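You operate a simulated robot arm through the tools that you are given. There is no shell and no other tool.

You are at the controls of a simulated two-armed robot. One attempt, no reset.

TASK
Switch off, push slide A in by hand and wipe the grime off its rail.
Fine: lower its red pin first; use the yellow pad and put it back; pull the slide out again; the cell stays off. What is to be rubbed or washed off counts as gone when no trace of it is left.

The check looks at the end state, three seconds after you hand in, the way a careful person would. Anything else that was tipped, shoved, dropped, spilled or broken makes it a failure.

THE ROBOT
Two 7-joint arms with fingered hands on one trunk that stands fixed in place. Base frame: the origin is at the foot of the trunk, x ahead of it, y to its left, z up. Lengths are in m, angles in degrees, forces in N, time in s.
The left shoulder is at [0.03, 0.136, 1.28], the right one opposite. Payload 5 kg a hand.
Tool frame (each hand has its own): the origin (TCP) lies between the finger pads and is the grasp point; the fingertips stand 0.042 m ahead of it; z points along the fingers, y is the line along which they close. The gripper opens to 0.208 m. The gripper's body begins 0.119 m behind the TCP. The gripper is a hand of 4 fingers: y runs from the thumb to the fingers, the wrist lies at [0, 0, -0.332] in the tool frame.
Orientation is told as [roll, pitch, yaw] about the base's x, y, z axes, in that order, counted from this pose: with the fingers straight down and closing along the base's y, the tool's x points along the base's -x, its y along +y and its z along -z.

THE INTERFACE
- The arms move only by the tool apply_moves. It takes "left_series", "right_series" or both (then of equal length, played together; a hand with none holds still); each is a list of rows, each a list of 6 numbers: the shift along the base's x, y, z in cm, then the turn, a rotation vector about the base's x, y, z in degrees. In form: [[x, y, z, rx, ry, rz], ...]. A call has 1 to 20 rows; each row shifts and turns the commanded pose from where the row before left it. Rows are played at 5 a second. More than 0.05 m and 8.6 degrees between two rows, and nothing of the call is played. A pose out of reach is approached as far as the arm can. The call stops where the force on the tool passes 40 N (or 10 N more than at its start, if that is more) or the arm is blocked; 0.2 s more then pass. In this call time passes only in rows, and 0.2 s behind the last. It gives the time, the measured TCP pose, the force on the tool (base axes), the opening and the grip force at its end, in the units of the frame above (readings bear some noise), with the torque about the TCP (base axes, N m) and any sound that the robot's microphone picked up.
- Cameras (640 x 400 px; columns grow to the right, rows downward): "scene" is now at [0.0408, 0.0042, 1.9934]; the picture's right is [0.06, -1.00, -0.00], its down [-0.84, -0.05, -0.54] and it looks along [0.54, 0.03, -0.84] (base axes); focal length 337 px, centre (320, 200). "left" rides on the left gripper at [-0.101, 0.001, -0.145] in its tool frame; the picture's right is [-0.01, -1.00, 0.00], its down [0.82, 0.00, -0.57] and it looks along [0.57, 0.00, 0.82] (tool axes); focal length 261 px, centre (320, 200). "right" rides on the right gripper at [0.101, 0, -0.145] in its tool frame; the picture's right is [0.00, 1.00, 0.00], its down [-0.82, 0.00, -0.57] and it looks along [-0.57, 0.00, 0.82] (tool axes); focal length 261 px, centre (320, 200). There is no depth. A picture from a camera that has moved, and an enlarged one, comes with that camera's place and axes in the base frame and with its lens.
- grab_frame(camera): a new picture of that camera. No time passes.
- move_column(by): slides the trunk up (or, below 0, down) by that many m; the arms and the scene camera ride with it, the base frame stays. It gives what a move gives, with no picture.
- set_fingers(finger1, finger2, finger3, thumb_bend, hand): sets how far each is bent, from 0 (flat) to 1 (curled in); at 0.3 the hand is open as for a grip, at 0.7 the pads meet at the TCP. One left out holds its place. A second passes; each finger stops where it meets its share of the squeeze, and holds until it gets a number again. It is the only way to open and close the hand. It gives what a move gives, with no picture; readings hold the bend of each and the force on the fingers (four entries, about 0 where the hand has none), thumb and palm.
- head_to(pan, tilt): turns the head with the scene camera to pan (to the left, within 143 degrees either way) and tilt (down, from -29 to 69), counted from straight ahead of the robot. It gives what a move gives.
- inspect(camera, box): a new picture of the part [left, top, right, bottom] of that camera's present view, enlarged. No time passes.
- finish_job(): hands the job in; it is judged then, once.

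Nothing tells you positions but the pictures and the camera data. Unless the task says otherwise, let go and move clear before handing in.

The tools are called as name(argument=value, ...) on one line, values as JSON. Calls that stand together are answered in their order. apply_moves: Moves the arms, as the interface text tells. Its arguments: {"type":"object","properties":{"left_series":{"type":"array","items":{"type":"array","items":{"type":"number"}}},"right_series":{"type":"array","items":{"type":"array","items":{"type":"number"}}}},"required":[]} The other tools are called the same way: move_column (by) slides the trunk up or down; set_fingers (finger1, finger2, finger3, thumb_bend, hand) moves the fingers one by one; head_to (pan, tilt) turns the head that bears the scene camera; grab_frame (camera) takes a picture; inspect (camera, box) takes an enlarged picture of a part of a camera's view; finish_job () hands the job in.

At the start:

```text
time_s: 0.0
left_tool_pos: [0.727, 0.1897, 1.3205]
left_tool_rot: [-0.1, 0.1, 0.0]
left_contact_force: [-0.6, 1.4, -0.4]
left_wrist_torque: [-0.02, -0.01, 0.02]
left_gripper_width: 0.2076
left_finger_force: 0.0
left_shape: jaw
left_bend: [0.3, 0.3, 0.3, 0.3]
left_finger forces: [0.0, 0.1, 0.0, 0.0, 0.1, 0.0]
right_tool_pos: [0.7493, -0.381, 1.2567]
right_tool_rot: [0.0, 0.0, 0.0]
right_contact_force: [-0.1, 0.3, 0.4]
right_wrist_torque: [-0.04, 0.02, -0.02]
right_gripper_width: 0.208
right_finger_force: 0.1
right_shape: jaw
right_bend: [0.3, 0.3, 0.3, 0.3]
right_finger forces: [0.0, 0.0, 0.0, 0.0, 0.0, 0.0]
trunk travel left (down, up): [-0.3, 0.19]
head pan, tilt: [3.2, 57.0]
```

scene: 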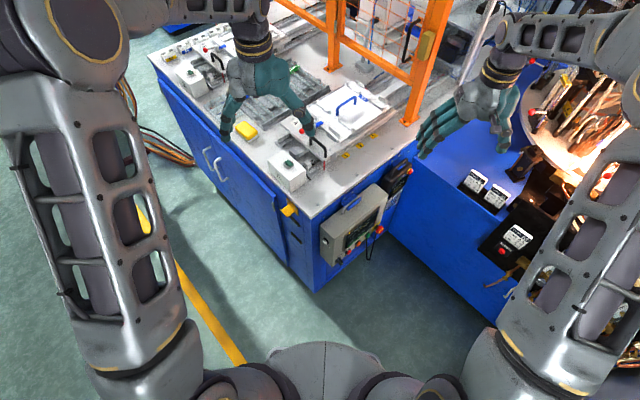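
right: 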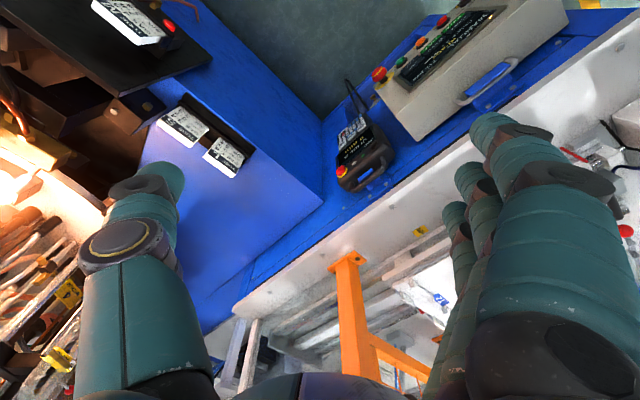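
left: 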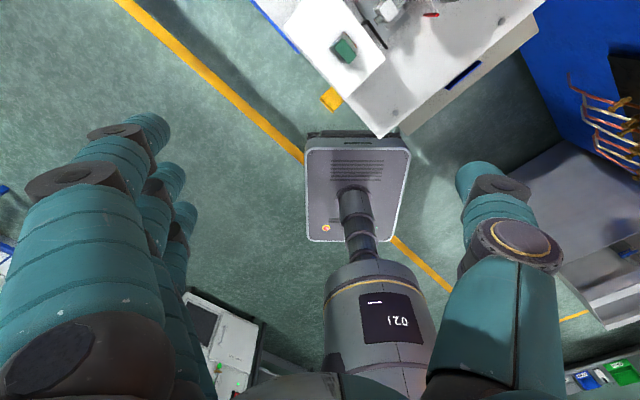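

I see a blue workbench with a white top, a yellow pad, some slide-like units with red pins, and a control box with coloured buttons hanging on its near side. First I look closer at these before moving anything.

inspect(camera="scene", box=[140, 0, 440, 190])

inspect(camera="scene", box=[220, 70, 420, 195])

inspect(camera="scene", box=[260, 150, 420, 270])

inspect(camera="right", box=[320, 0, 640, 200])

```text
2.11 times, centred on (290, 95) of scene
camera zoom: at [0.0408, 0.0042, 1.9934], right [0.06, -1.0, 0.0], down [-0.84, -0.05, -0.54], along [0.54, 0.03, -0.84], focal length 710 px, centre (383, 421)
```

zoom: 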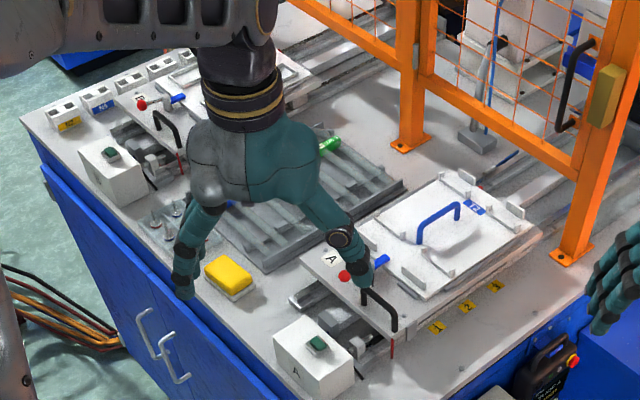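

```text
3.20 times, centred on (320, 132) of scene
camera zoom: at [0.0408, 0.0042, 1.9934], right [0.06, -1.0, 0.0], down [-0.84, -0.05, -0.54], along [0.54, 0.03, -0.84], focal length 1079 px, centre (320, 416)
```

zoom: 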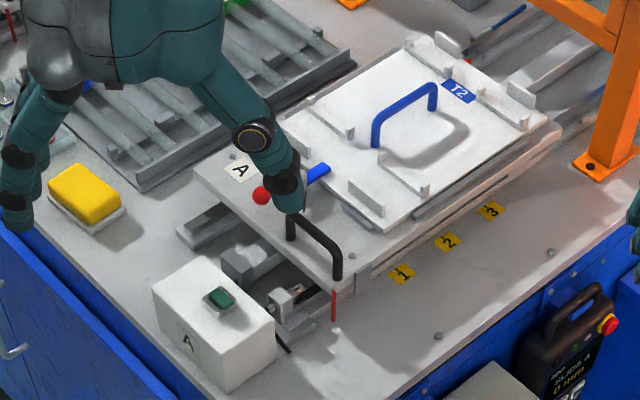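

```text
3.33 times, centred on (340, 210) of scene
camera zoom: at [0.0408, 0.0042, 1.9934], right [0.06, -1.0, 0.0], down [-0.84, -0.05, -0.54], along [0.54, 0.03, -0.84], focal length 1124 px, centre (253, 167)
```

zoom: 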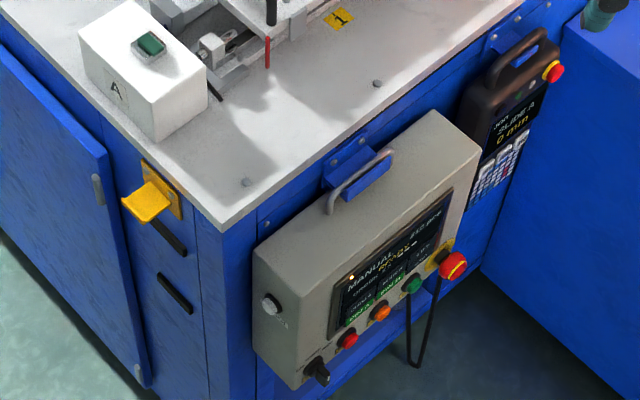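

```text
2.00 times, centred on (480, 100) of right
camera zoom: at [0.65, -0.3797, 1.4012], right [0.0, 1.0, 0.0], down [0.82, 0.0, 0.57], along [0.57, 0.0, -0.82], focal length 521 px, centre (0, 400)
```

zoom: 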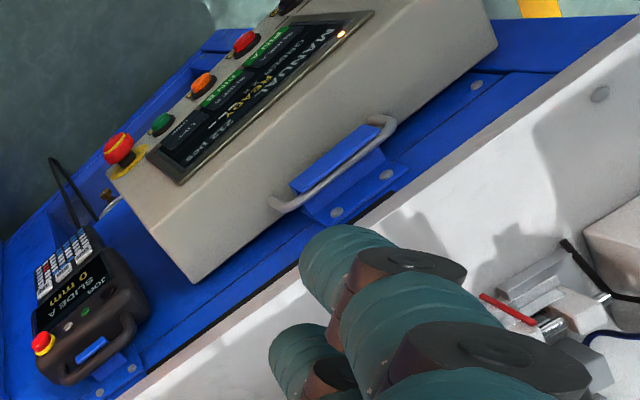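

The panel box shows "MANUAL / READY" with several buttons and a rotary knob, next to a jog pendant for slide A. I zoom further to read the labels and find out how the cell is switched off.

inspect(camera="scene", box=[315, 195, 405, 270])

inspect(camera="right", box=[365, 0, 525, 100])

inspect(camera="scene", box=[265, 110, 345, 170])

inspect(camera="scene", box=[380, 150, 430, 205])

inspect(camera="scene", box=[150, 20, 250, 100])

```text
5.33 times, centred on (360, 232) of scene
camera zoom: at [0.0408, 0.0042, 1.9934], right [0.06, -1.0, 0.0], down [-0.84, -0.05, -0.54], along [0.54, 0.03, -0.84], focal length 1798 px, centre (107, 27)
```

zoom: 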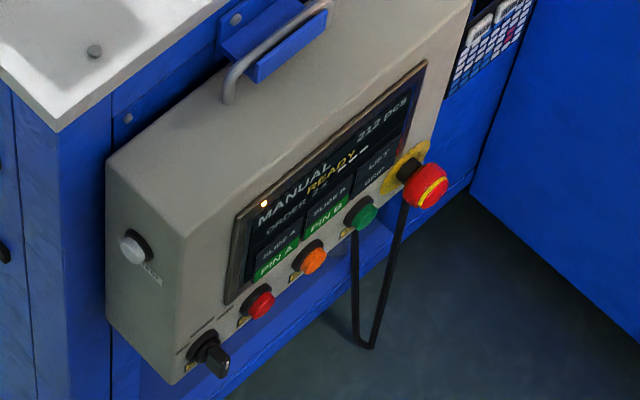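

```text
4.00 times, centred on (445, 50) of right
camera zoom: at [0.65, -0.3797, 1.4012], right [0.0, 1.0, 0.0], down [0.82, 0.0, 0.57], along [0.57, 0.0, -0.82], focal length 1043 px, centre (-180, 800)
```

zoom: 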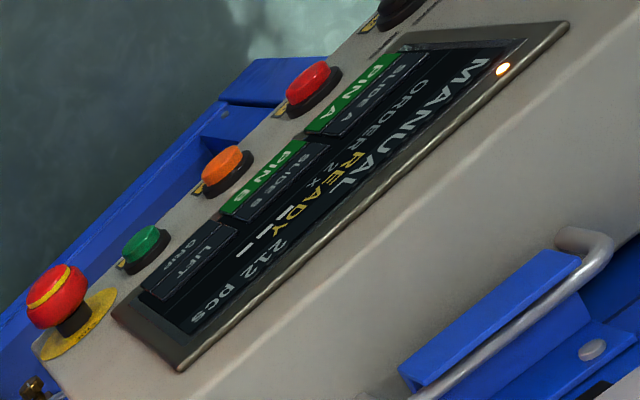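

```text
6.67 times, centred on (305, 140) of scene
camera zoom: at [0.0408, 0.0042, 1.9934], right [0.06, -1.0, 0.0], down [-0.84, -0.05, -0.54], along [0.54, 0.03, -0.84], focal length 2248 px, centre (420, 600)
```

zoom: 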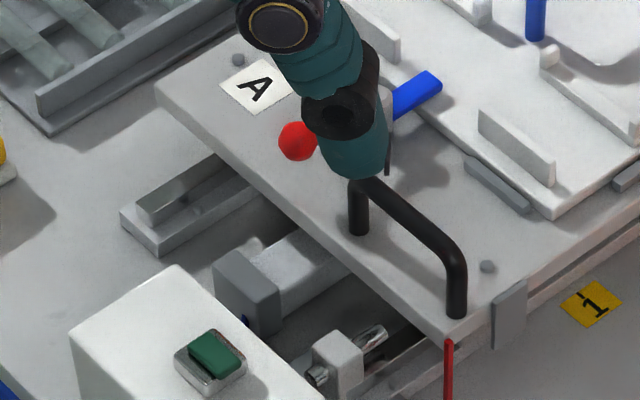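

```text
7.27 times, centred on (405, 178) of scene
camera zoom: at [0.0408, 0.0042, 1.9934], right [0.06, -1.0, 0.0], down [-0.84, -0.05, -0.54], along [0.54, 0.03, -0.84], focal length 2452 px, centre (-298, 364)
```

zoom: 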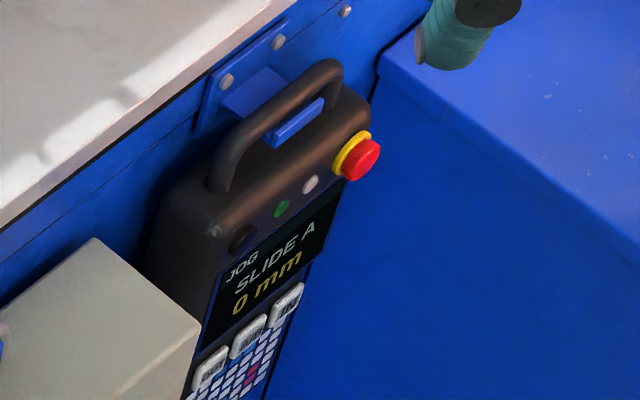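

```text
5.00 times, centred on (200, 60) of scene
camera zoom: at [0.0408, 0.0042, 1.9934], right [0.06, -1.0, 0.0], down [-0.84, -0.05, -0.54], along [0.54, 0.03, -0.84], focal length 1686 px, centre (920, 900)
```

zoom: 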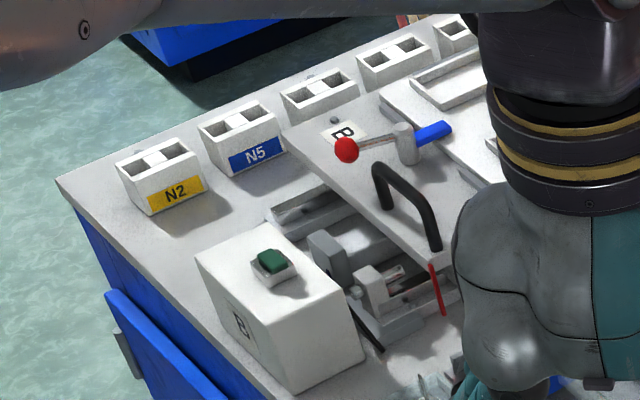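

The slides run along the 45° diagonal of the bench (inward is about +x, −y). I zoom further on the panel labels, slide A's pin area and the pad.

inspect(camera="scene", box=[330, 235, 366, 258])

inspect(camera="scene", box=[350, 212, 390, 242])

inspect(camera="scene", box=[300, 140, 350, 175])

inspect(camera="right", box=[540, 130, 640, 250])

inspect(camera="left", box=[300, 0, 540, 140])

```text
16.00 times, centred on (348, 246) of scene
camera zoom: at [0.0408, 0.0042, 1.9934], right [0.06, -1.0, 0.0], down [-0.84, -0.05, -0.54], along [0.54, 0.03, -0.84], focal length 5394 px, centre (-128, -544)
```

zoom: 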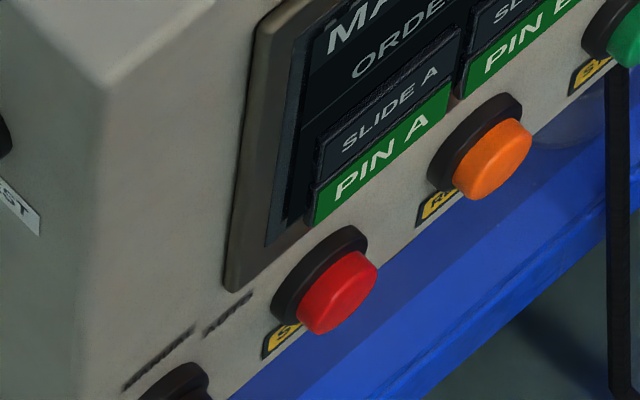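

```text
13.33 times, centred on (370, 227) of scene
camera zoom: at [0.0408, 0.0042, 1.9934], right [0.06, -1.0, 0.0], down [-0.84, -0.05, -0.54], along [0.54, 0.03, -0.84], focal length 4495 px, centre (-347, -160)
```

zoom: 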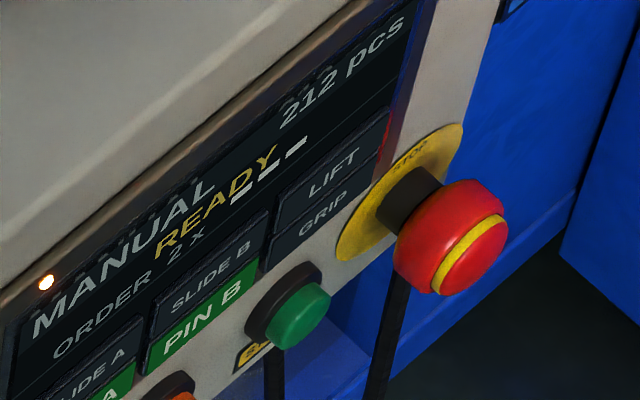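

```text
11.43 times, centred on (325, 158) of scene
camera zoom: at [0.0408, 0.0042, 1.9934], right [0.06, -1.0, 0.0], down [-0.84, -0.05, -0.54], along [0.54, 0.03, -0.84], focal length 3853 px, centre (263, 686)
```

zoom: 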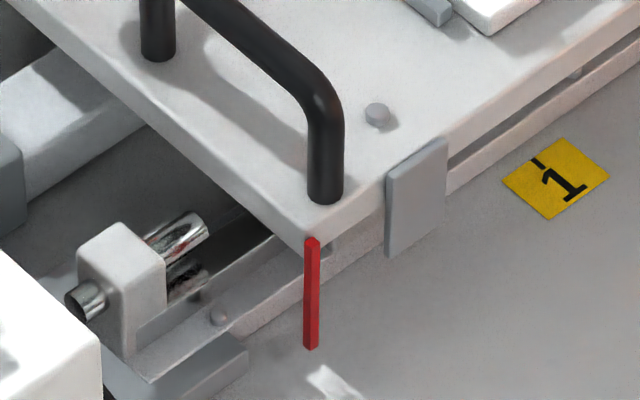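

```text
3.33 times, centred on (590, 190) of right
camera zoom: at [0.65, -0.3797, 1.4012], right [0.0, 1.0, 0.0], down [0.82, 0.0, 0.57], along [0.57, 0.0, -0.82], focal length 869 px, centre (-580, 233)
```

zoom: 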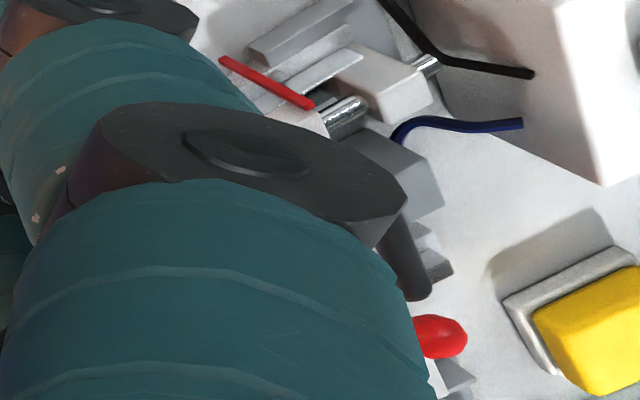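

```text
2.67 times, centred on (420, 70) of left
camera zoom: at [0.8292, 0.1909, 1.4635], right [0.01, -1.0, 0.0], down [-0.82, 0.0, 0.57], along [-0.57, 0.0, -0.82], focal length 695 px, centre (53, 547)
```

zoom: 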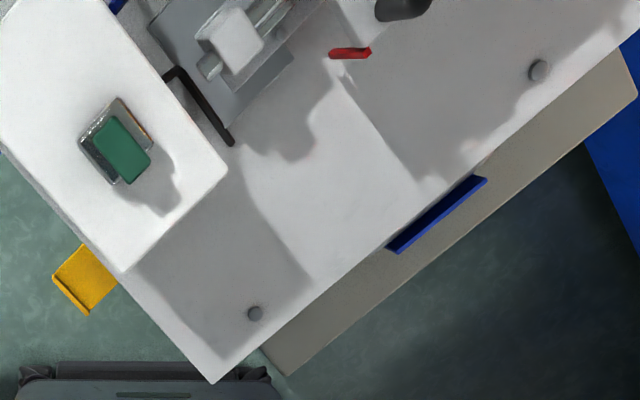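

The red rod by slide A's corner and the red-ball lever both need a better look, and my left hand hides them. I move the left hand back and to the left, turning it so its camera faces the bench from the operator side.

apply_moves(left_series=[[-2, 3, 1, 0, 0, 0], [-2, 3, 1, 0, 0, 0], [-2, 3, 0, 0, 0, 8], [-2, 3, 0, 0, 0, 8], [-2, 3, 0, 0, 0, 8], [-2, 3, 0, 0, 0, 8], [-2, 3, 0, 0, 0, 8], [-2, 3, 0, 0, 0, 8], [0, 0, 0, 0, 0, 8], [0, 0, 0, 0, 0, 8], [0, 0, 0, 0, 0, 8], [0, 0, 0, 0, 0, 8], [0, 0, 0, 0, 0, 8]])

```text
time_s: 2.8
left_tool_pos: [0.5681, 0.4301, 1.3403]
left_tool_rot: [0.1, -0.1, 88.1]
left_contact_force: [-0.4, 0.1, 0.5]
left_wrist_torque: [-0.01, -0.01, -0.03]
left_gripper_width: 0.208
left_finger_force: 0.0
left_shape: jaw
left_bend: [0.3, 0.3, 0.3, 0.3]
left_finger forces: [0.0, 0.0, 0.1, 0.1, 0.0, 0.0]
right_tool_pos: [0.7499, -0.3803, 1.2561]
right_tool_rot: [0.1, 0.0, 0.1]
right_contact_force: [0.0, 0.5, -0.4]
right_wrist_torque: [-0.01, 0.03, -0.01]
right_gripper_width: 0.2079
right_finger_force: 0.1
right_shape: jaw
right_bend: [0.3, 0.3, 0.3, 0.3]
right_finger forces: [0.0, 0.0, 0.0, 0.0, 0.1, 0.0]
trunk travel left (down, up): [-0.3, 0.19]
head pan, tilt: [3.2, 57.0]
```

The left arm turned about 88° without trouble. I look from both cameras now.

grab_frame(camera="left")

grab_frame(camera="scene")

inspect(camera="scene", box=[260, 90, 380, 180])

```text
taken
camera left: at [0.571, 0.5312, 1.4842], right [1.0, -0.03, 0.0], down [-0.02, -0.82, 0.57], along [-0.02, -0.57, -0.82], focal length 261 px, centre (320, 200)
```

left: 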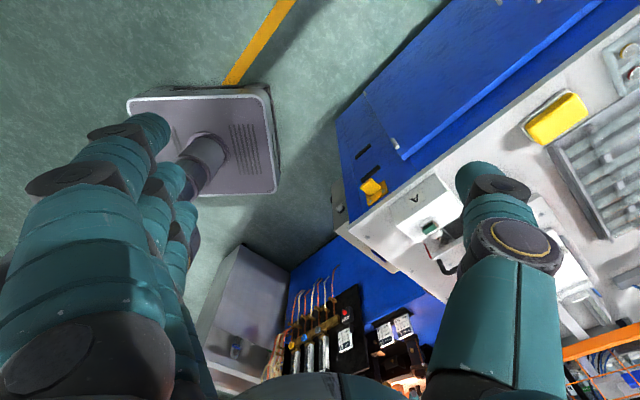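

```text
taken
camera scene: at [0.0404, 0.0044, 1.9934], right [0.06, -1.0, 0.0], down [-0.84, -0.05, -0.55], along [0.54, 0.03, -0.84], focal length 337 px, centre (320, 200)
```

scene: 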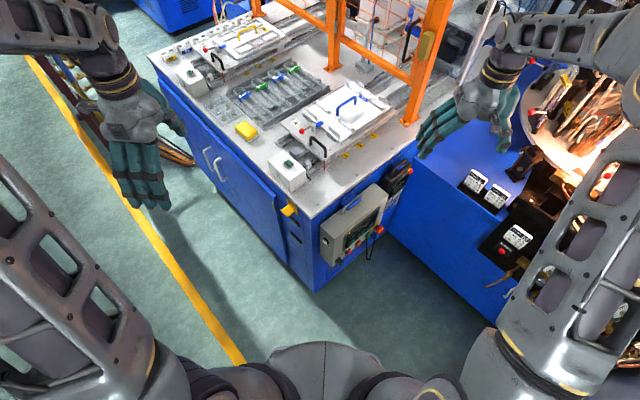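

```text
4.44 times, centred on (320, 135) of scene
camera zoom: at [0.0404, 0.0044, 1.9934], right [0.06, -1.0, 0.0], down [-0.84, -0.05, -0.55], along [0.54, 0.03, -0.84], focal length 1498 px, centre (320, 489)
```

zoom: 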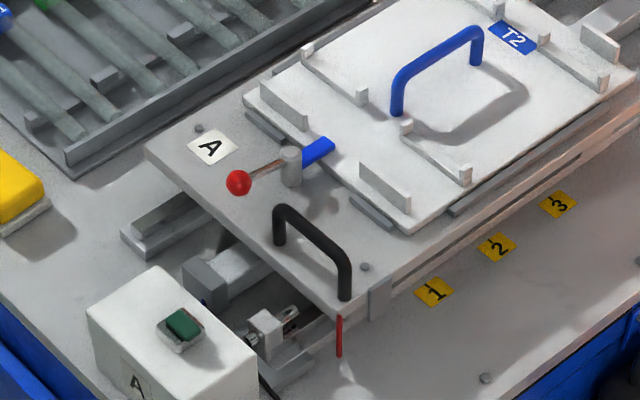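

The red-ball lever with the blue nose turns out to be a clamp on pallet T2; the thin vertical red pin stands at slide A's front corner. The panel has soft keys (SLIDE A / PIN A), so I bring the right hand's camera around to read the panel head on.

apply_moves(right_series=[[-3, 0, -3, 0, 0, 7.5], [-3, 0, -3, 0, 0, 7.5], [-3, 0, -3, 0, 0, 7.5], [-3, 0, -4, 0, 0, 7.5], [-3, 0, -4, 0, 0, 7.5], [-3, 0, -4, 0, 0, 7.5], [0, 2, -4, 5.3, -5.3, 0], [0, 2, -4, 5.3, -5.3, 0], [0, 2, -4, 5.3, -5.3, 0], [0, 2, -4, 5.3, -5.3, 0], [0, 2, -3, 0, 0, 0]])

grab_frame(camera="right")

grab_frame(camera="scene")

```text
time_s: 5.2
left_tool_pos: [0.5695, 0.4316, 1.3393]
left_tool_rot: [0.1, 0.0, 87.9]
left_contact_force: [0.8, 1.2, -1.5]
left_wrist_torque: [-0.11, 0.09, 0.01]
left_gripper_width: 0.208
left_finger_force: 0.0
left_shape: jaw
left_bend: [0.3, 0.3, 0.3, 0.3]
left_finger forces: [0.1, 0.0, 0.0, 0.1, 0.1, 0.0]
right_tool_pos: [0.5735, -0.28, 0.8578]
right_tool_rot: [-0.1, -30.1, 45.0]
right_contact_force: [0.6, 0.2, 0.6]
right_wrist_torque: [-0.07, 0.14, 0.06]
right_gripper_width: 0.2077
right_finger_force: 0.1
right_shape: jaw
right_bend: [0.3, 0.3, 0.3, 0.3]
right_finger forces: [0.1, 0.0, 0.1, 0.1, 0.0, 0.0]
trunk travel left (down, up): [-0.3, 0.19]
head pan, tilt: [3.2, 57.0]
```

```text
taken
camera right: at [0.4611, -0.3919, 0.9319], right [-0.7, 0.71, 0.0], down [0.3, 0.3, 0.91], along [0.64, 0.64, -0.43], focal length 261 px, centre (320, 200)
```

right: 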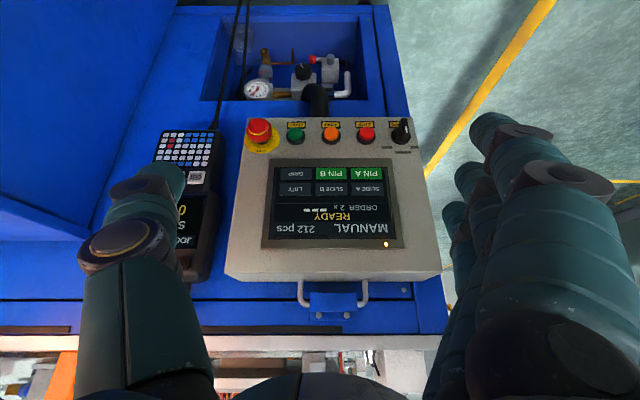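

```text
taken
camera scene: at [0.0424, 0.0068, 1.9933], right [0.06, -1.0, 0.0], down [-0.84, -0.05, -0.54], along [0.54, 0.03, -0.84], focal length 337 px, centre (320, 200)
```

scene: 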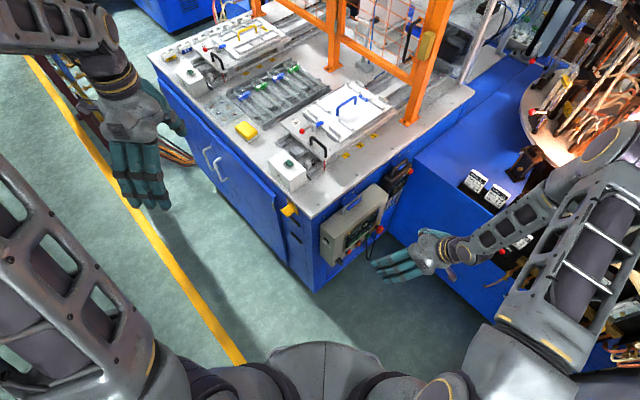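

Excellent, now I see the panel (upside down) plus a compartment with a gauge and a red-tipped valve below it. I zoom on the labels.

inspect(camera="right", box=[235, 100, 425, 220])

inspect(camera="right", box=[330, 110, 430, 170])

inspect(camera="right", box=[220, 20, 390, 120])

inspect(camera="right", box=[240, 110, 340, 170])

inspect(camera="right", box=[140, 110, 240, 260])

```text
3.33 times, centred on (330, 160) of right
camera zoom: at [0.4611, -0.3919, 0.9319], right [-0.7, 0.71, 0.0], down [0.3, 0.3, 0.91], along [0.64, 0.64, -0.43], focal length 869 px, centre (287, 333)
```

zoom: 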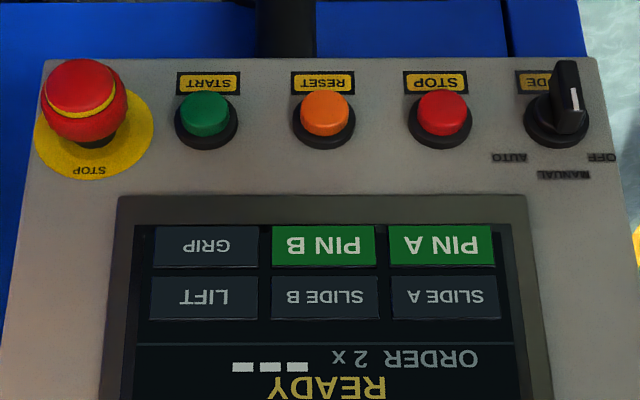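

```text
6.40 times, centred on (380, 140) of right
camera zoom: at [0.4611, -0.3919, 0.9319], right [-0.7, 0.71, 0.0], down [0.3, 0.3, 0.91], along [0.64, 0.64, -0.43], focal length 1668 px, centre (-64, 584)
```

zoom: 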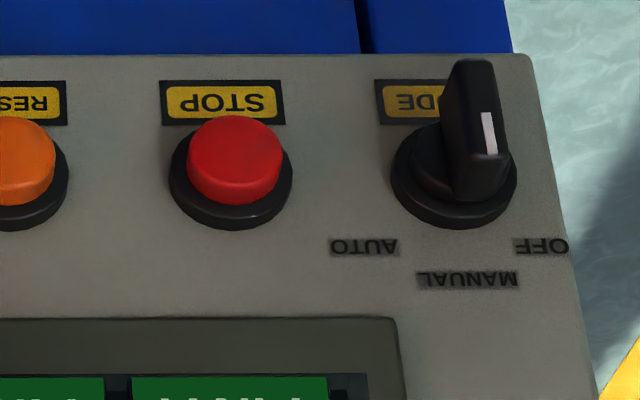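

```text
3.76 times, centred on (305, 70) of right
camera zoom: at [0.4611, -0.3919, 0.9319], right [-0.7, 0.71, 0.0], down [0.3, 0.3, 0.91], along [0.64, 0.64, -0.43], focal length 981 px, centre (376, 689)
```

zoom: 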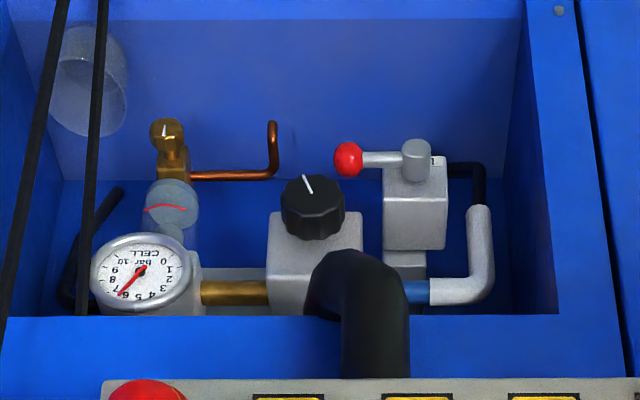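

```text
6.40 times, centred on (290, 140) of right
camera zoom: at [0.4611, -0.3919, 0.9319], right [-0.7, 0.71, 0.0], down [0.3, 0.3, 0.91], along [0.64, 0.64, -0.43], focal length 1668 px, centre (512, 584)
```

zoom: 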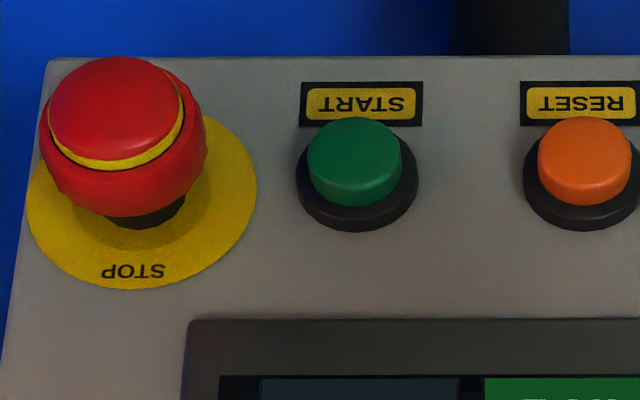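

```text
2.67 times, centred on (190, 185) of right
camera zoom: at [0.4611, -0.3919, 0.9319], right [-0.7, 0.71, 0.0], down [0.3, 0.3, 0.91], along [0.64, 0.64, -0.43], focal length 695 px, centre (667, 240)
```

zoom: 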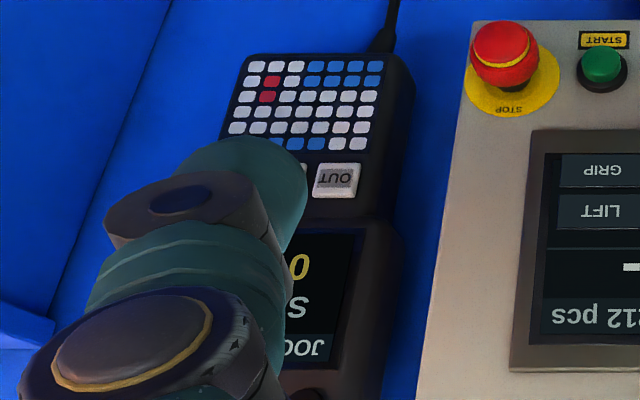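

The MODE knob has OFF / MANUAL / AUTO and stands at MANUAL; PIN A is a lit green soft key, so I expect a press on it lowers the pin, after which I turn MODE to OFF. I try a one-finger pointing shape on the right hand in free air first.

set_fingers(hand="right", finger1=0.6, finger2=1.0, finger3=1.0, thumb_bend=0.3)

grab_frame(camera="right")

inspect(camera="scene", box=[330, 200, 470, 300])

```text
time_s: 6.2
left_tool_pos: [0.5681, 0.4316, 1.3398]
left_tool_rot: [0.0, 0.0, 88.0]
left_contact_force: [-0.2, -0.1, 0.3]
left_wrist_torque: [-0.02, 0.04, -0.03]
left_gripper_width: 0.2077
left_finger_force: 0.0
left_shape: jaw
left_bend: [0.3, 0.3, 0.3, 0.3]
left_finger forces: [0.0, 0.0, 0.0, 0.1, 0.0, 0.0]
right_tool_pos: [0.5727, -0.2807, 0.8573]
right_tool_rot: [0.0, -30.0, 45.1]
right_contact_force: [0.3, -0.1, -0.3]
right_wrist_torque: [0.02, -0.01, 0.0]
right_gripper_width: 0.1471
right_finger_force: 0.1
right_shape: fingers
right_bend: [0.6, 1.0, 1.0, 0.3]
right_finger forces: [0.0, 0.0, 0.0, 0.0, 0.0, 0.1]
trunk travel left (down, up): [-0.3, 0.19]
head pan, tilt: [3.2, 57.0]
```

```text
taken
camera right: at [0.4604, -0.3925, 0.932], right [-0.7, 0.71, 0.0], down [0.3, 0.3, 0.91], along [0.64, 0.64, -0.43], focal length 261 px, centre (320, 200)
```

right: 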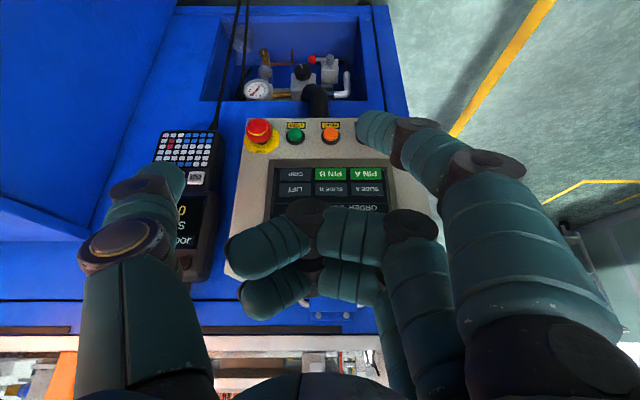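

```text
4.00 times, centred on (400, 250) of scene
camera zoom: at [0.0409, 0.0046, 1.9934], right [0.06, -1.0, 0.0], down [-0.84, -0.05, -0.54], along [0.54, 0.03, -0.84], focal length 1349 px, centre (0, 0)
```

zoom: 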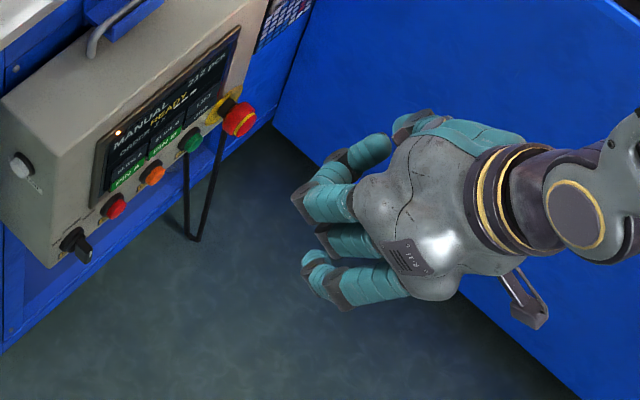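

Finger 1 is the one nearest the hand camera, and fingers 2 and 3 curl clear behind it. I curl the thumb as well, then turn the hand to point horizontally at the panel while staying at a safe distance.

set_fingers(hand="right", finger1=0.5, thumb_bend=1.0)

apply_moves(right_series=[[-1, -1, -2, 5.6, -5.6, 0], [-1, -1, -2, 5.6, -5.6, 0], [-1, -1, -2, 5.6, -5.6, 0], [-1, -1, -2, 5.6, -5.6, 0], [-1, -1, -2, 5.6, -5.6, 0], [0, 0, -2, 5.6, -5.6, 0], [0, 0, -2, 5.6, -5.6, 0], [0, 0, -1, 3.0, -3.0, 0]])

grab_frame(camera="right")

grab_frame(camera="scene")

```text
time_s: 7.2
left_tool_pos: [0.5676, 0.4309, 1.3404]
left_tool_rot: [0.0, 0.0, 87.9]
left_contact_force: [0.8, 0.5, 0.3]
left_wrist_torque: [0.01, 0.0, 0.01]
left_gripper_width: 0.2079
left_finger_force: 0.0
left_shape: jaw
left_bend: [0.3, 0.3, 0.3, 0.3]
left_finger forces: [0.0, 0.1, 0.1, 0.1, 0.0, 0.1]
right_tool_pos: [0.5726, -0.281, 0.8575]
right_tool_rot: [0.0, -30.0, 45.0]
right_contact_force: [1.4, -0.1, 0.6]
right_wrist_torque: [-0.01, 0.01, 0.0]
right_gripper_width: 0.0594
right_finger_force: 0.1
right_shape: fingers
right_bend: [0.5, 1.0, 1.0, 0.83]
right_finger forces: [0.1, 0.0, 0.1, 0.0, 0.1, 0.0]
trunk travel left (down, up): [-0.3, 0.19]
head pan, tilt: [3.2, 57.0]
```

```text
time_s: 9.0
left_tool_pos: [0.5687, 0.4301, 1.3401]
left_tool_rot: [0.0, -0.1, 88.0]
left_contact_force: [0.2, 0.4, 0.5]
left_wrist_torque: [-0.02, -0.02, 0.0]
left_gripper_width: 0.2078
left_finger_force: 0.1
left_shape: jaw
left_bend: [0.3, 0.3, 0.3, 0.3]
left_finger forces: [0.0, 0.1, 0.1, 0.1, 0.0, 0.0]
right_tool_pos: [0.5191, -0.3302, 0.7081]
right_tool_rot: [-8.3, -89.7, 53.3]
right_contact_force: [0.1, -2.1, 0.1]
right_wrist_torque: [-0.07, 0.03, 0.18]
right_gripper_width: 0.0592
right_finger_force: 0.1
right_shape: fingers
right_bend: [0.5, 1.0, 1.0, 0.83]
right_finger forces: [0.1, 0.0, 0.1, 0.1, 0.0, 0.0]
trunk travel left (down, up): [-0.3, 0.19]
head pan, tilt: [3.2, 57.0]
```

```text
taken
camera right: at [0.4176, -0.432, 0.6067], right [-0.71, 0.71, 0.0], down [-0.4, -0.4, 0.82], along [0.58, 0.58, 0.57], focal length 261 px, centre (320, 200)
```

right: 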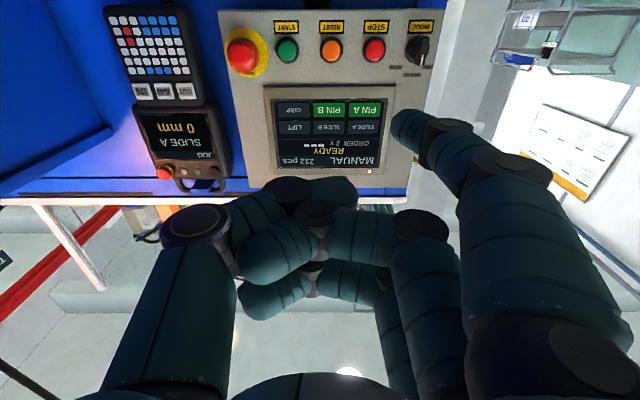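

```text
taken
camera scene: at [0.0408, 0.0044, 1.9934], right [0.06, -1.0, 0.0], down [-0.84, -0.05, -0.54], along [0.54, 0.03, -0.84], focal length 337 px, centre (320, 200)
```

scene: 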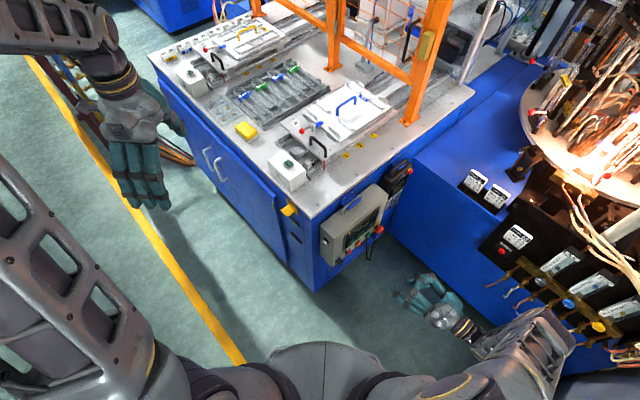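

The pointing shape works and the panel is about 27 cm ahead of the hand; PIN A key is at about p=0.531, q=0.402, z=0.719 in bench axes. I close most of the gap and check the alignment of the fingertip.

apply_moves(right_series=[[2.2, 2.9, 1.25, 0, 0, 0], [2.2, 2.9, 1.25, 0, 0, 0], [2.2, 2.9, 1.25, 0, 0, 0], [2.2, 2.9, 1.25, 0, 0, 0]])

grab_frame(camera="right")

inspect(camera="scene", box=[310, 190, 430, 270])

```text
time_s: 10.0
left_tool_pos: [0.5689, 0.4302, 1.3391]
left_tool_rot: [0.1, 0.1, 88.0]
left_contact_force: [0.7, -0.3, -0.1]
left_wrist_torque: [-0.07, 0.05, 0.01]
left_gripper_width: 0.2078
left_finger_force: 0.0
left_shape: jaw
left_bend: [0.3, 0.3, 0.3, 0.3]
left_finger forces: [0.0, 0.0, 0.1, 0.1, 0.1, 0.0]
right_tool_pos: [0.6062, -0.2142, 0.7571]
right_tool_rot: [-5.2, -89.6, 50.2]
right_contact_force: [0.3, -0.9, -2.0]
right_wrist_torque: [0.05, -0.04, 0.0]
right_gripper_width: 0.0594
right_finger_force: 0.1
right_shape: fingers
right_bend: [0.5, 1.0, 1.0, 0.83]
right_finger forces: [0.0, 0.0, 0.0, 0.0, 0.1, 0.0]
trunk travel left (down, up): [-0.3, 0.19]
head pan, tilt: [3.2, 57.0]
```

```text
taken
camera right: at [0.5043, -0.3165, 0.6567], right [-0.71, 0.71, 0.0], down [-0.4, -0.4, 0.83], along [0.59, 0.58, 0.56], focal length 261 px, centre (320, 200)
```

right: 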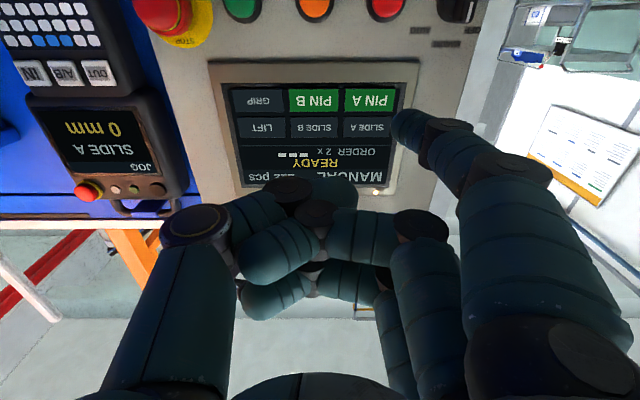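

```text
5.00 times, centred on (370, 230) of scene
camera zoom: at [0.0416, 0.0055, 1.9933], right [0.06, -1.0, 0.0], down [-0.84, -0.05, -0.54], along [0.54, 0.03, -0.84], focal length 1686 px, centre (70, 50)
```

zoom: 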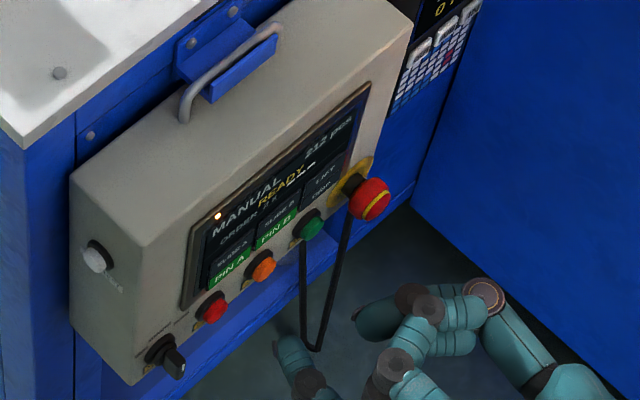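

The fingertip is about 8.5 cm short of the PIN A key and about 1 cm too far left. I correct this and go most of the way in.

apply_moves(right_series=[[1.6, 1.0, 0, 0, 0, 0], [1.6, 1.0, 0, 0, 0, 0], [1.47, 1.1, 0, 0, 0, 0]])

grab_frame(camera="right")

inspect(camera="scene", box=[320, 205, 400, 265])

```text
time_s: 10.8
left_tool_pos: [0.5689, 0.4303, 1.3386]
left_tool_rot: [0.1, 0.1, 88.1]
left_contact_force: [-0.1, 0.7, -0.4]
left_wrist_torque: [-0.06, 0.07, -0.02]
left_gripper_width: 0.2081
left_finger_force: 0.0
left_shape: jaw
left_bend: [0.3, 0.3, 0.3, 0.3]
left_finger forces: [0.0, 0.0, 0.0, 0.0, 0.0, 0.1]
right_tool_pos: [0.655, -0.1839, 0.757]
right_tool_rot: [-7.0, -89.6, 52.0]
right_contact_force: [-0.9, 0.5, -0.5]
right_wrist_torque: [0.01, 0.0, -0.03]
right_gripper_width: 0.0594
right_finger_force: 0.0
right_shape: fingers
right_bend: [0.5, 1.0, 1.0, 0.83]
right_finger forces: [0.1, 0.1, 0.0, 0.1, 0.0, 0.0]
trunk travel left (down, up): [-0.3, 0.19]
head pan, tilt: [3.2, 57.0]
```

```text
taken
camera right: at [0.5518, -0.2853, 0.6562], right [-0.71, 0.71, 0.0], down [-0.4, -0.4, 0.82], along [0.58, 0.58, 0.57], focal length 261 px, centre (320, 200)
```

right: 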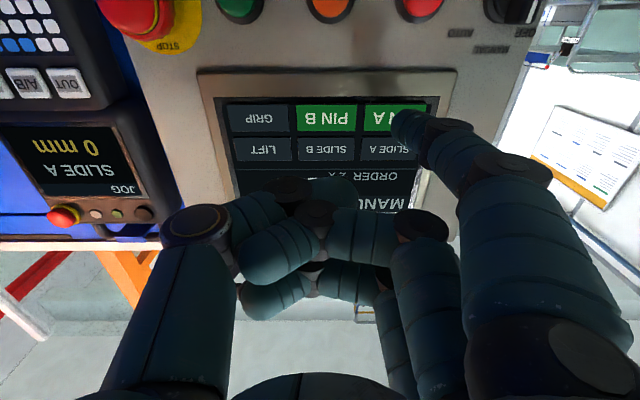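

```text
6.67 times, centred on (360, 235) of scene
camera zoom: at [0.0415, 0.0051, 1.9933], right [0.06, -1.0, 0.0], down [-0.84, -0.05, -0.54], along [0.54, 0.03, -0.84], focal length 2248 px, centre (53, -33)
```

zoom: 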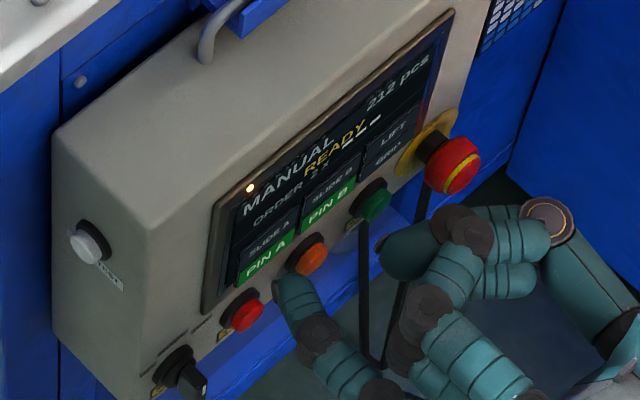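

The tip now points at the PIN A key with roughly 3 cm left, and the curled knuckles stay 4 cm behind it. I go on in small steps.

apply_moves(right_series=[[0.5, 0.5, 0, 0, 0, 0], [0.5, 0.5, 0, 0, 0, 0], [0.4, 0.4, 0, 0, 0, 0]])

inspect(camera="right", box=[300, 50, 480, 200])

inspect(camera="scene", box=[320, 205, 400, 265])

```text
time_s: 11.6
left_tool_pos: [0.5668, 0.4298, 1.3401]
left_tool_rot: [0.1, 0.0, 88.0]
left_contact_force: [0.0, -0.7, 0.5]
left_wrist_torque: [0.0, 0.0, -0.03]
left_gripper_width: 0.2081
left_finger_force: 0.1
left_shape: jaw
left_bend: [0.3, 0.3, 0.3, 0.3]
left_finger forces: [0.0, 0.0, 0.0, 0.1, 0.0, 0.0]
right_tool_pos: [0.6668, -0.171, 0.7556]
right_tool_rot: [2.2, -89.6, 42.7]
right_contact_force: [-6.5, -6.1, 0.1]
right_wrist_torque: [-0.15, 0.17, 0.6]
right_gripper_width: 0.0595
right_finger_force: 4.4
right_shape: fingers
right_bend: [0.5, 1.0, 1.0, 0.83]
right_finger forces: [8.9, 0.0, 0.0, 0.0, 0.0, 0.0]
trunk travel left (down, up): [-0.3, 0.19]
head pan, tilt: [3.2, 57.0]
heard: click
```

```text
2.67 times, centred on (390, 125) of right
camera zoom: at [0.5647, -0.2727, 0.6559], right [-0.71, 0.71, 0.0], down [-0.4, -0.4, 0.82], along [0.58, 0.58, 0.57], focal length 695 px, centre (133, 400)
```

zoom: 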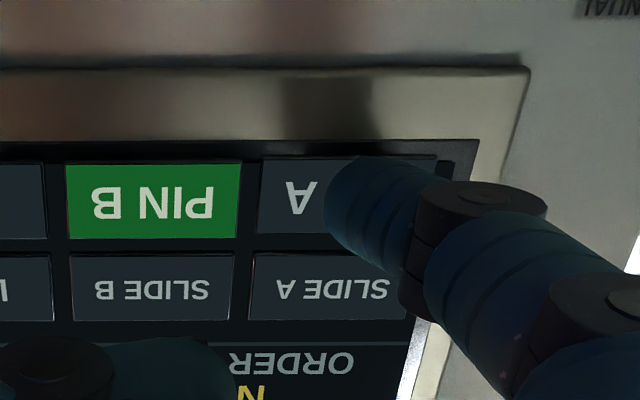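

```text
6.67 times, centred on (360, 235) of scene
camera zoom: at [0.04, 0.0036, 1.9934], right [0.06, -1.0, 0.0], down [-0.84, -0.05, -0.55], along [0.54, 0.03, -0.84], focal length 2248 px, centre (53, -33)
```

zoom: 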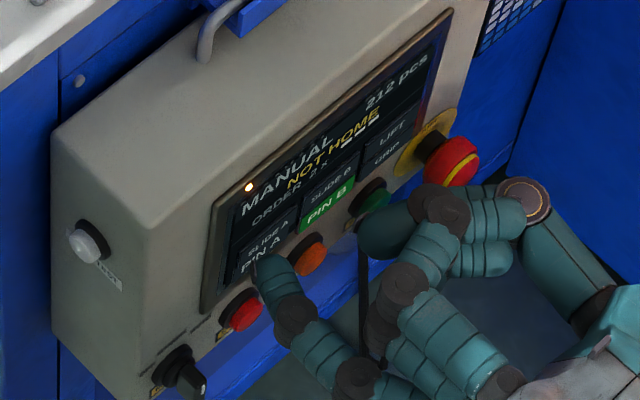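

A click was heard, PIN A went dark and the status reads NOT HOME. I back the finger off and check the red pin.

apply_moves(right_series=[[-0.7, -0.7, 0, 0, 0, 0], [-2, -2, 0, 0, 0, 0], [-2.5, -2.5, 0, 0, 0, 0]])

inspect(camera="scene", box=[260, 100, 380, 180])

inspect(camera="scene", box=[320, 195, 400, 265])

grab_frame(camera="right")

```text
time_s: 12.4
left_tool_pos: [0.5661, 0.4309, 1.3404]
left_tool_rot: [0.0, 0.0, 88.1]
left_contact_force: [-0.9, -0.8, 0.2]
left_wrist_torque: [0.0, -0.08, 0.01]
left_gripper_width: 0.2079
left_finger_force: 0.0
left_shape: jaw
left_bend: [0.3, 0.3, 0.3, 0.3]
left_finger forces: [0.0, 0.0, 0.0, 0.0, 0.0, 0.0]
right_tool_pos: [0.6154, -0.221, 0.7547]
right_tool_rot: [-4.5, -89.7, 49.8]
right_contact_force: [0.8, 0.3, -0.6]
right_wrist_torque: [0.0, 0.04, -0.01]
right_gripper_width: 0.0595
right_finger_force: 0.0
right_shape: fingers
right_bend: [0.5, 1.0, 1.0, 0.83]
right_finger forces: [0.1, 0.1, 0.0, 0.0, 0.0, 0.0]
trunk travel left (down, up): [-0.3, 0.19]
head pan, tilt: [3.2, 57.0]
```

```text
5.00 times, centred on (320, 140) of scene
camera zoom: at [0.0401, 0.0036, 1.9934], right [0.06, -1.0, 0.0], down [-0.84, -0.05, -0.55], along [0.54, 0.03, -0.84], focal length 1686 px, centre (320, 500)
```

zoom: 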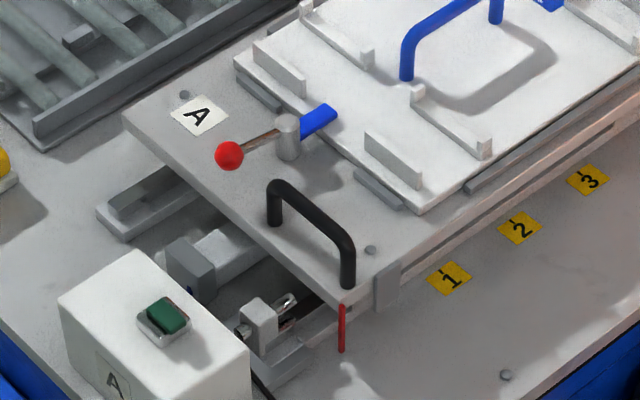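

```text
5.71 times, centred on (360, 230) of scene
camera zoom: at [0.0401, 0.0036, 1.9934], right [0.06, -1.0, 0.0], down [-0.84, -0.05, -0.55], along [0.54, 0.03, -0.84], focal length 1927 px, centre (91, 29)
```

zoom: 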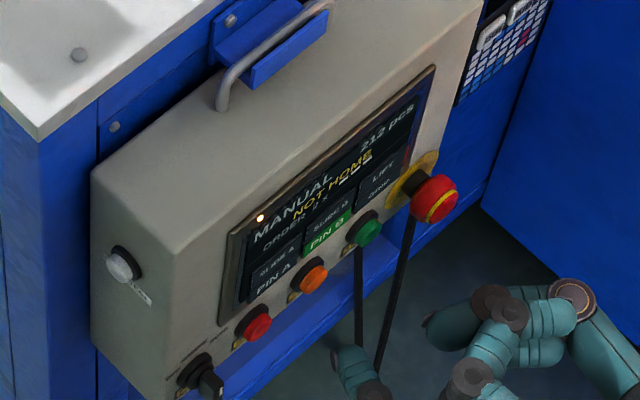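

```text
taken
camera right: at [0.5136, -0.3229, 0.6555], right [-0.71, 0.71, 0.0], down [-0.4, -0.4, 0.82], along [0.58, 0.58, 0.57], focal length 261 px, centre (320, 200)
```

right: 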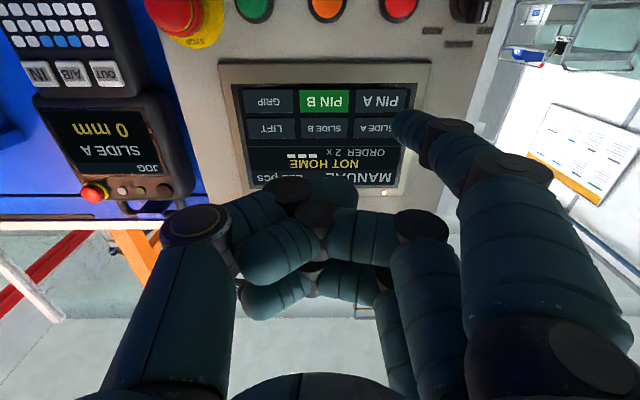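

The soft key is unlit and the status is NOT HOME, but the thin red rod by the corner has not moved in the scene view. I bring the left hand's camera over the front of slide A to see what the red pin really is.

apply_moves(left_series=[[2.5, -3.5, -1, 0, 0, 6], [2.5, -3.5, -1, 0, 0, 6], [2.5, -3.5, -1, 0, 0, 6], [2.5, -3.5, -1, 0, 0, 6], [2.5, -3.5, -1, 0, 0, 6], [2.5, -3.5, -1, 0, 0, 6], [2.5, -3.5, -1, 0, 0, 6], [2.5, -3.5, -1, 0, 0, 5]])

grab_frame(camera="left")

grab_frame(camera="scene")

```text
time_s: 14.2
left_tool_pos: [0.7443, 0.1883, 1.2834]
left_tool_rot: [-0.2, 1.2, 128.6]
left_contact_force: [0.9, -4.5, -8.5]
left_wrist_torque: [0.92, -0.03, -0.05]
left_gripper_width: 0.208
left_finger_force: 0.0
left_shape: jaw
left_bend: [0.3, 0.3, 0.3, 0.3]
left_finger forces: [0.1, 0.0, 0.1, 0.0, 0.1, 0.0]
left hand out of reach, approached as far as the arm can: row 7, 8
right_tool_pos: [0.6168, -0.2248, 0.7548]
right_tool_rot: [20.9, -89.7, 24.1]
right_contact_force: [-0.7, -0.3, 1.2]
right_wrist_torque: [-0.08, 0.12, 0.04]
right_gripper_width: 0.0595
right_finger_force: 0.1
right_shape: fingers
right_bend: [0.5, 1.0, 1.0, 0.83]
right_finger forces: [0.0, 0.1, 0.0, 0.0, 0.0, 0.0]
trunk travel left (down, up): [-0.3, 0.19]
head pan, tilt: [3.2, 57.0]
```

```text
taken
camera left: at [0.6785, 0.2689, 1.4247], right [0.78, 0.63, 0.0], down [0.51, -0.63, 0.59], along [0.37, -0.46, -0.81], focal length 261 px, centre (320, 200)
```

left: 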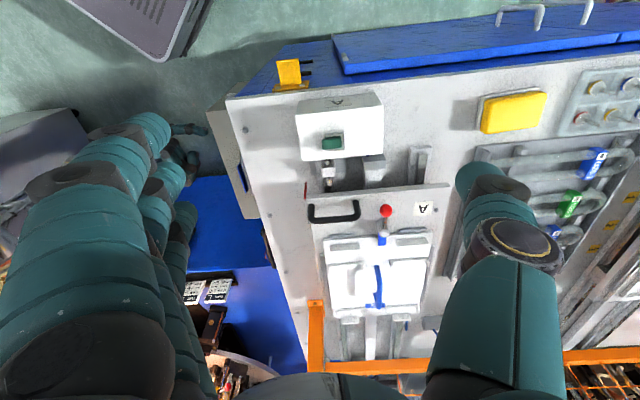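

```text
taken
camera scene: at [0.0427, -0.0014, 1.9931], right [0.05, -1.0, 0.0], down [-0.84, -0.04, -0.54], along [0.54, 0.03, -0.84], focal length 337 px, centre (320, 200)
```

scene: 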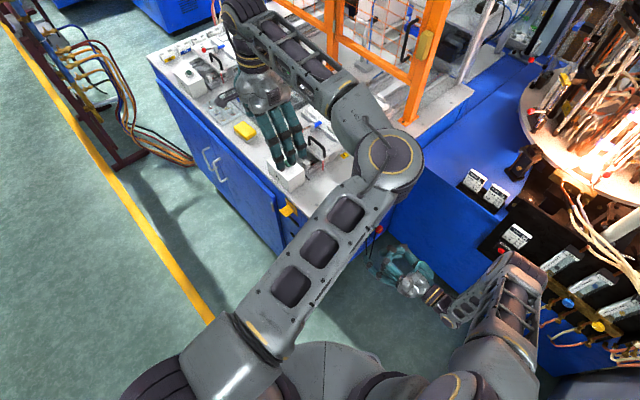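

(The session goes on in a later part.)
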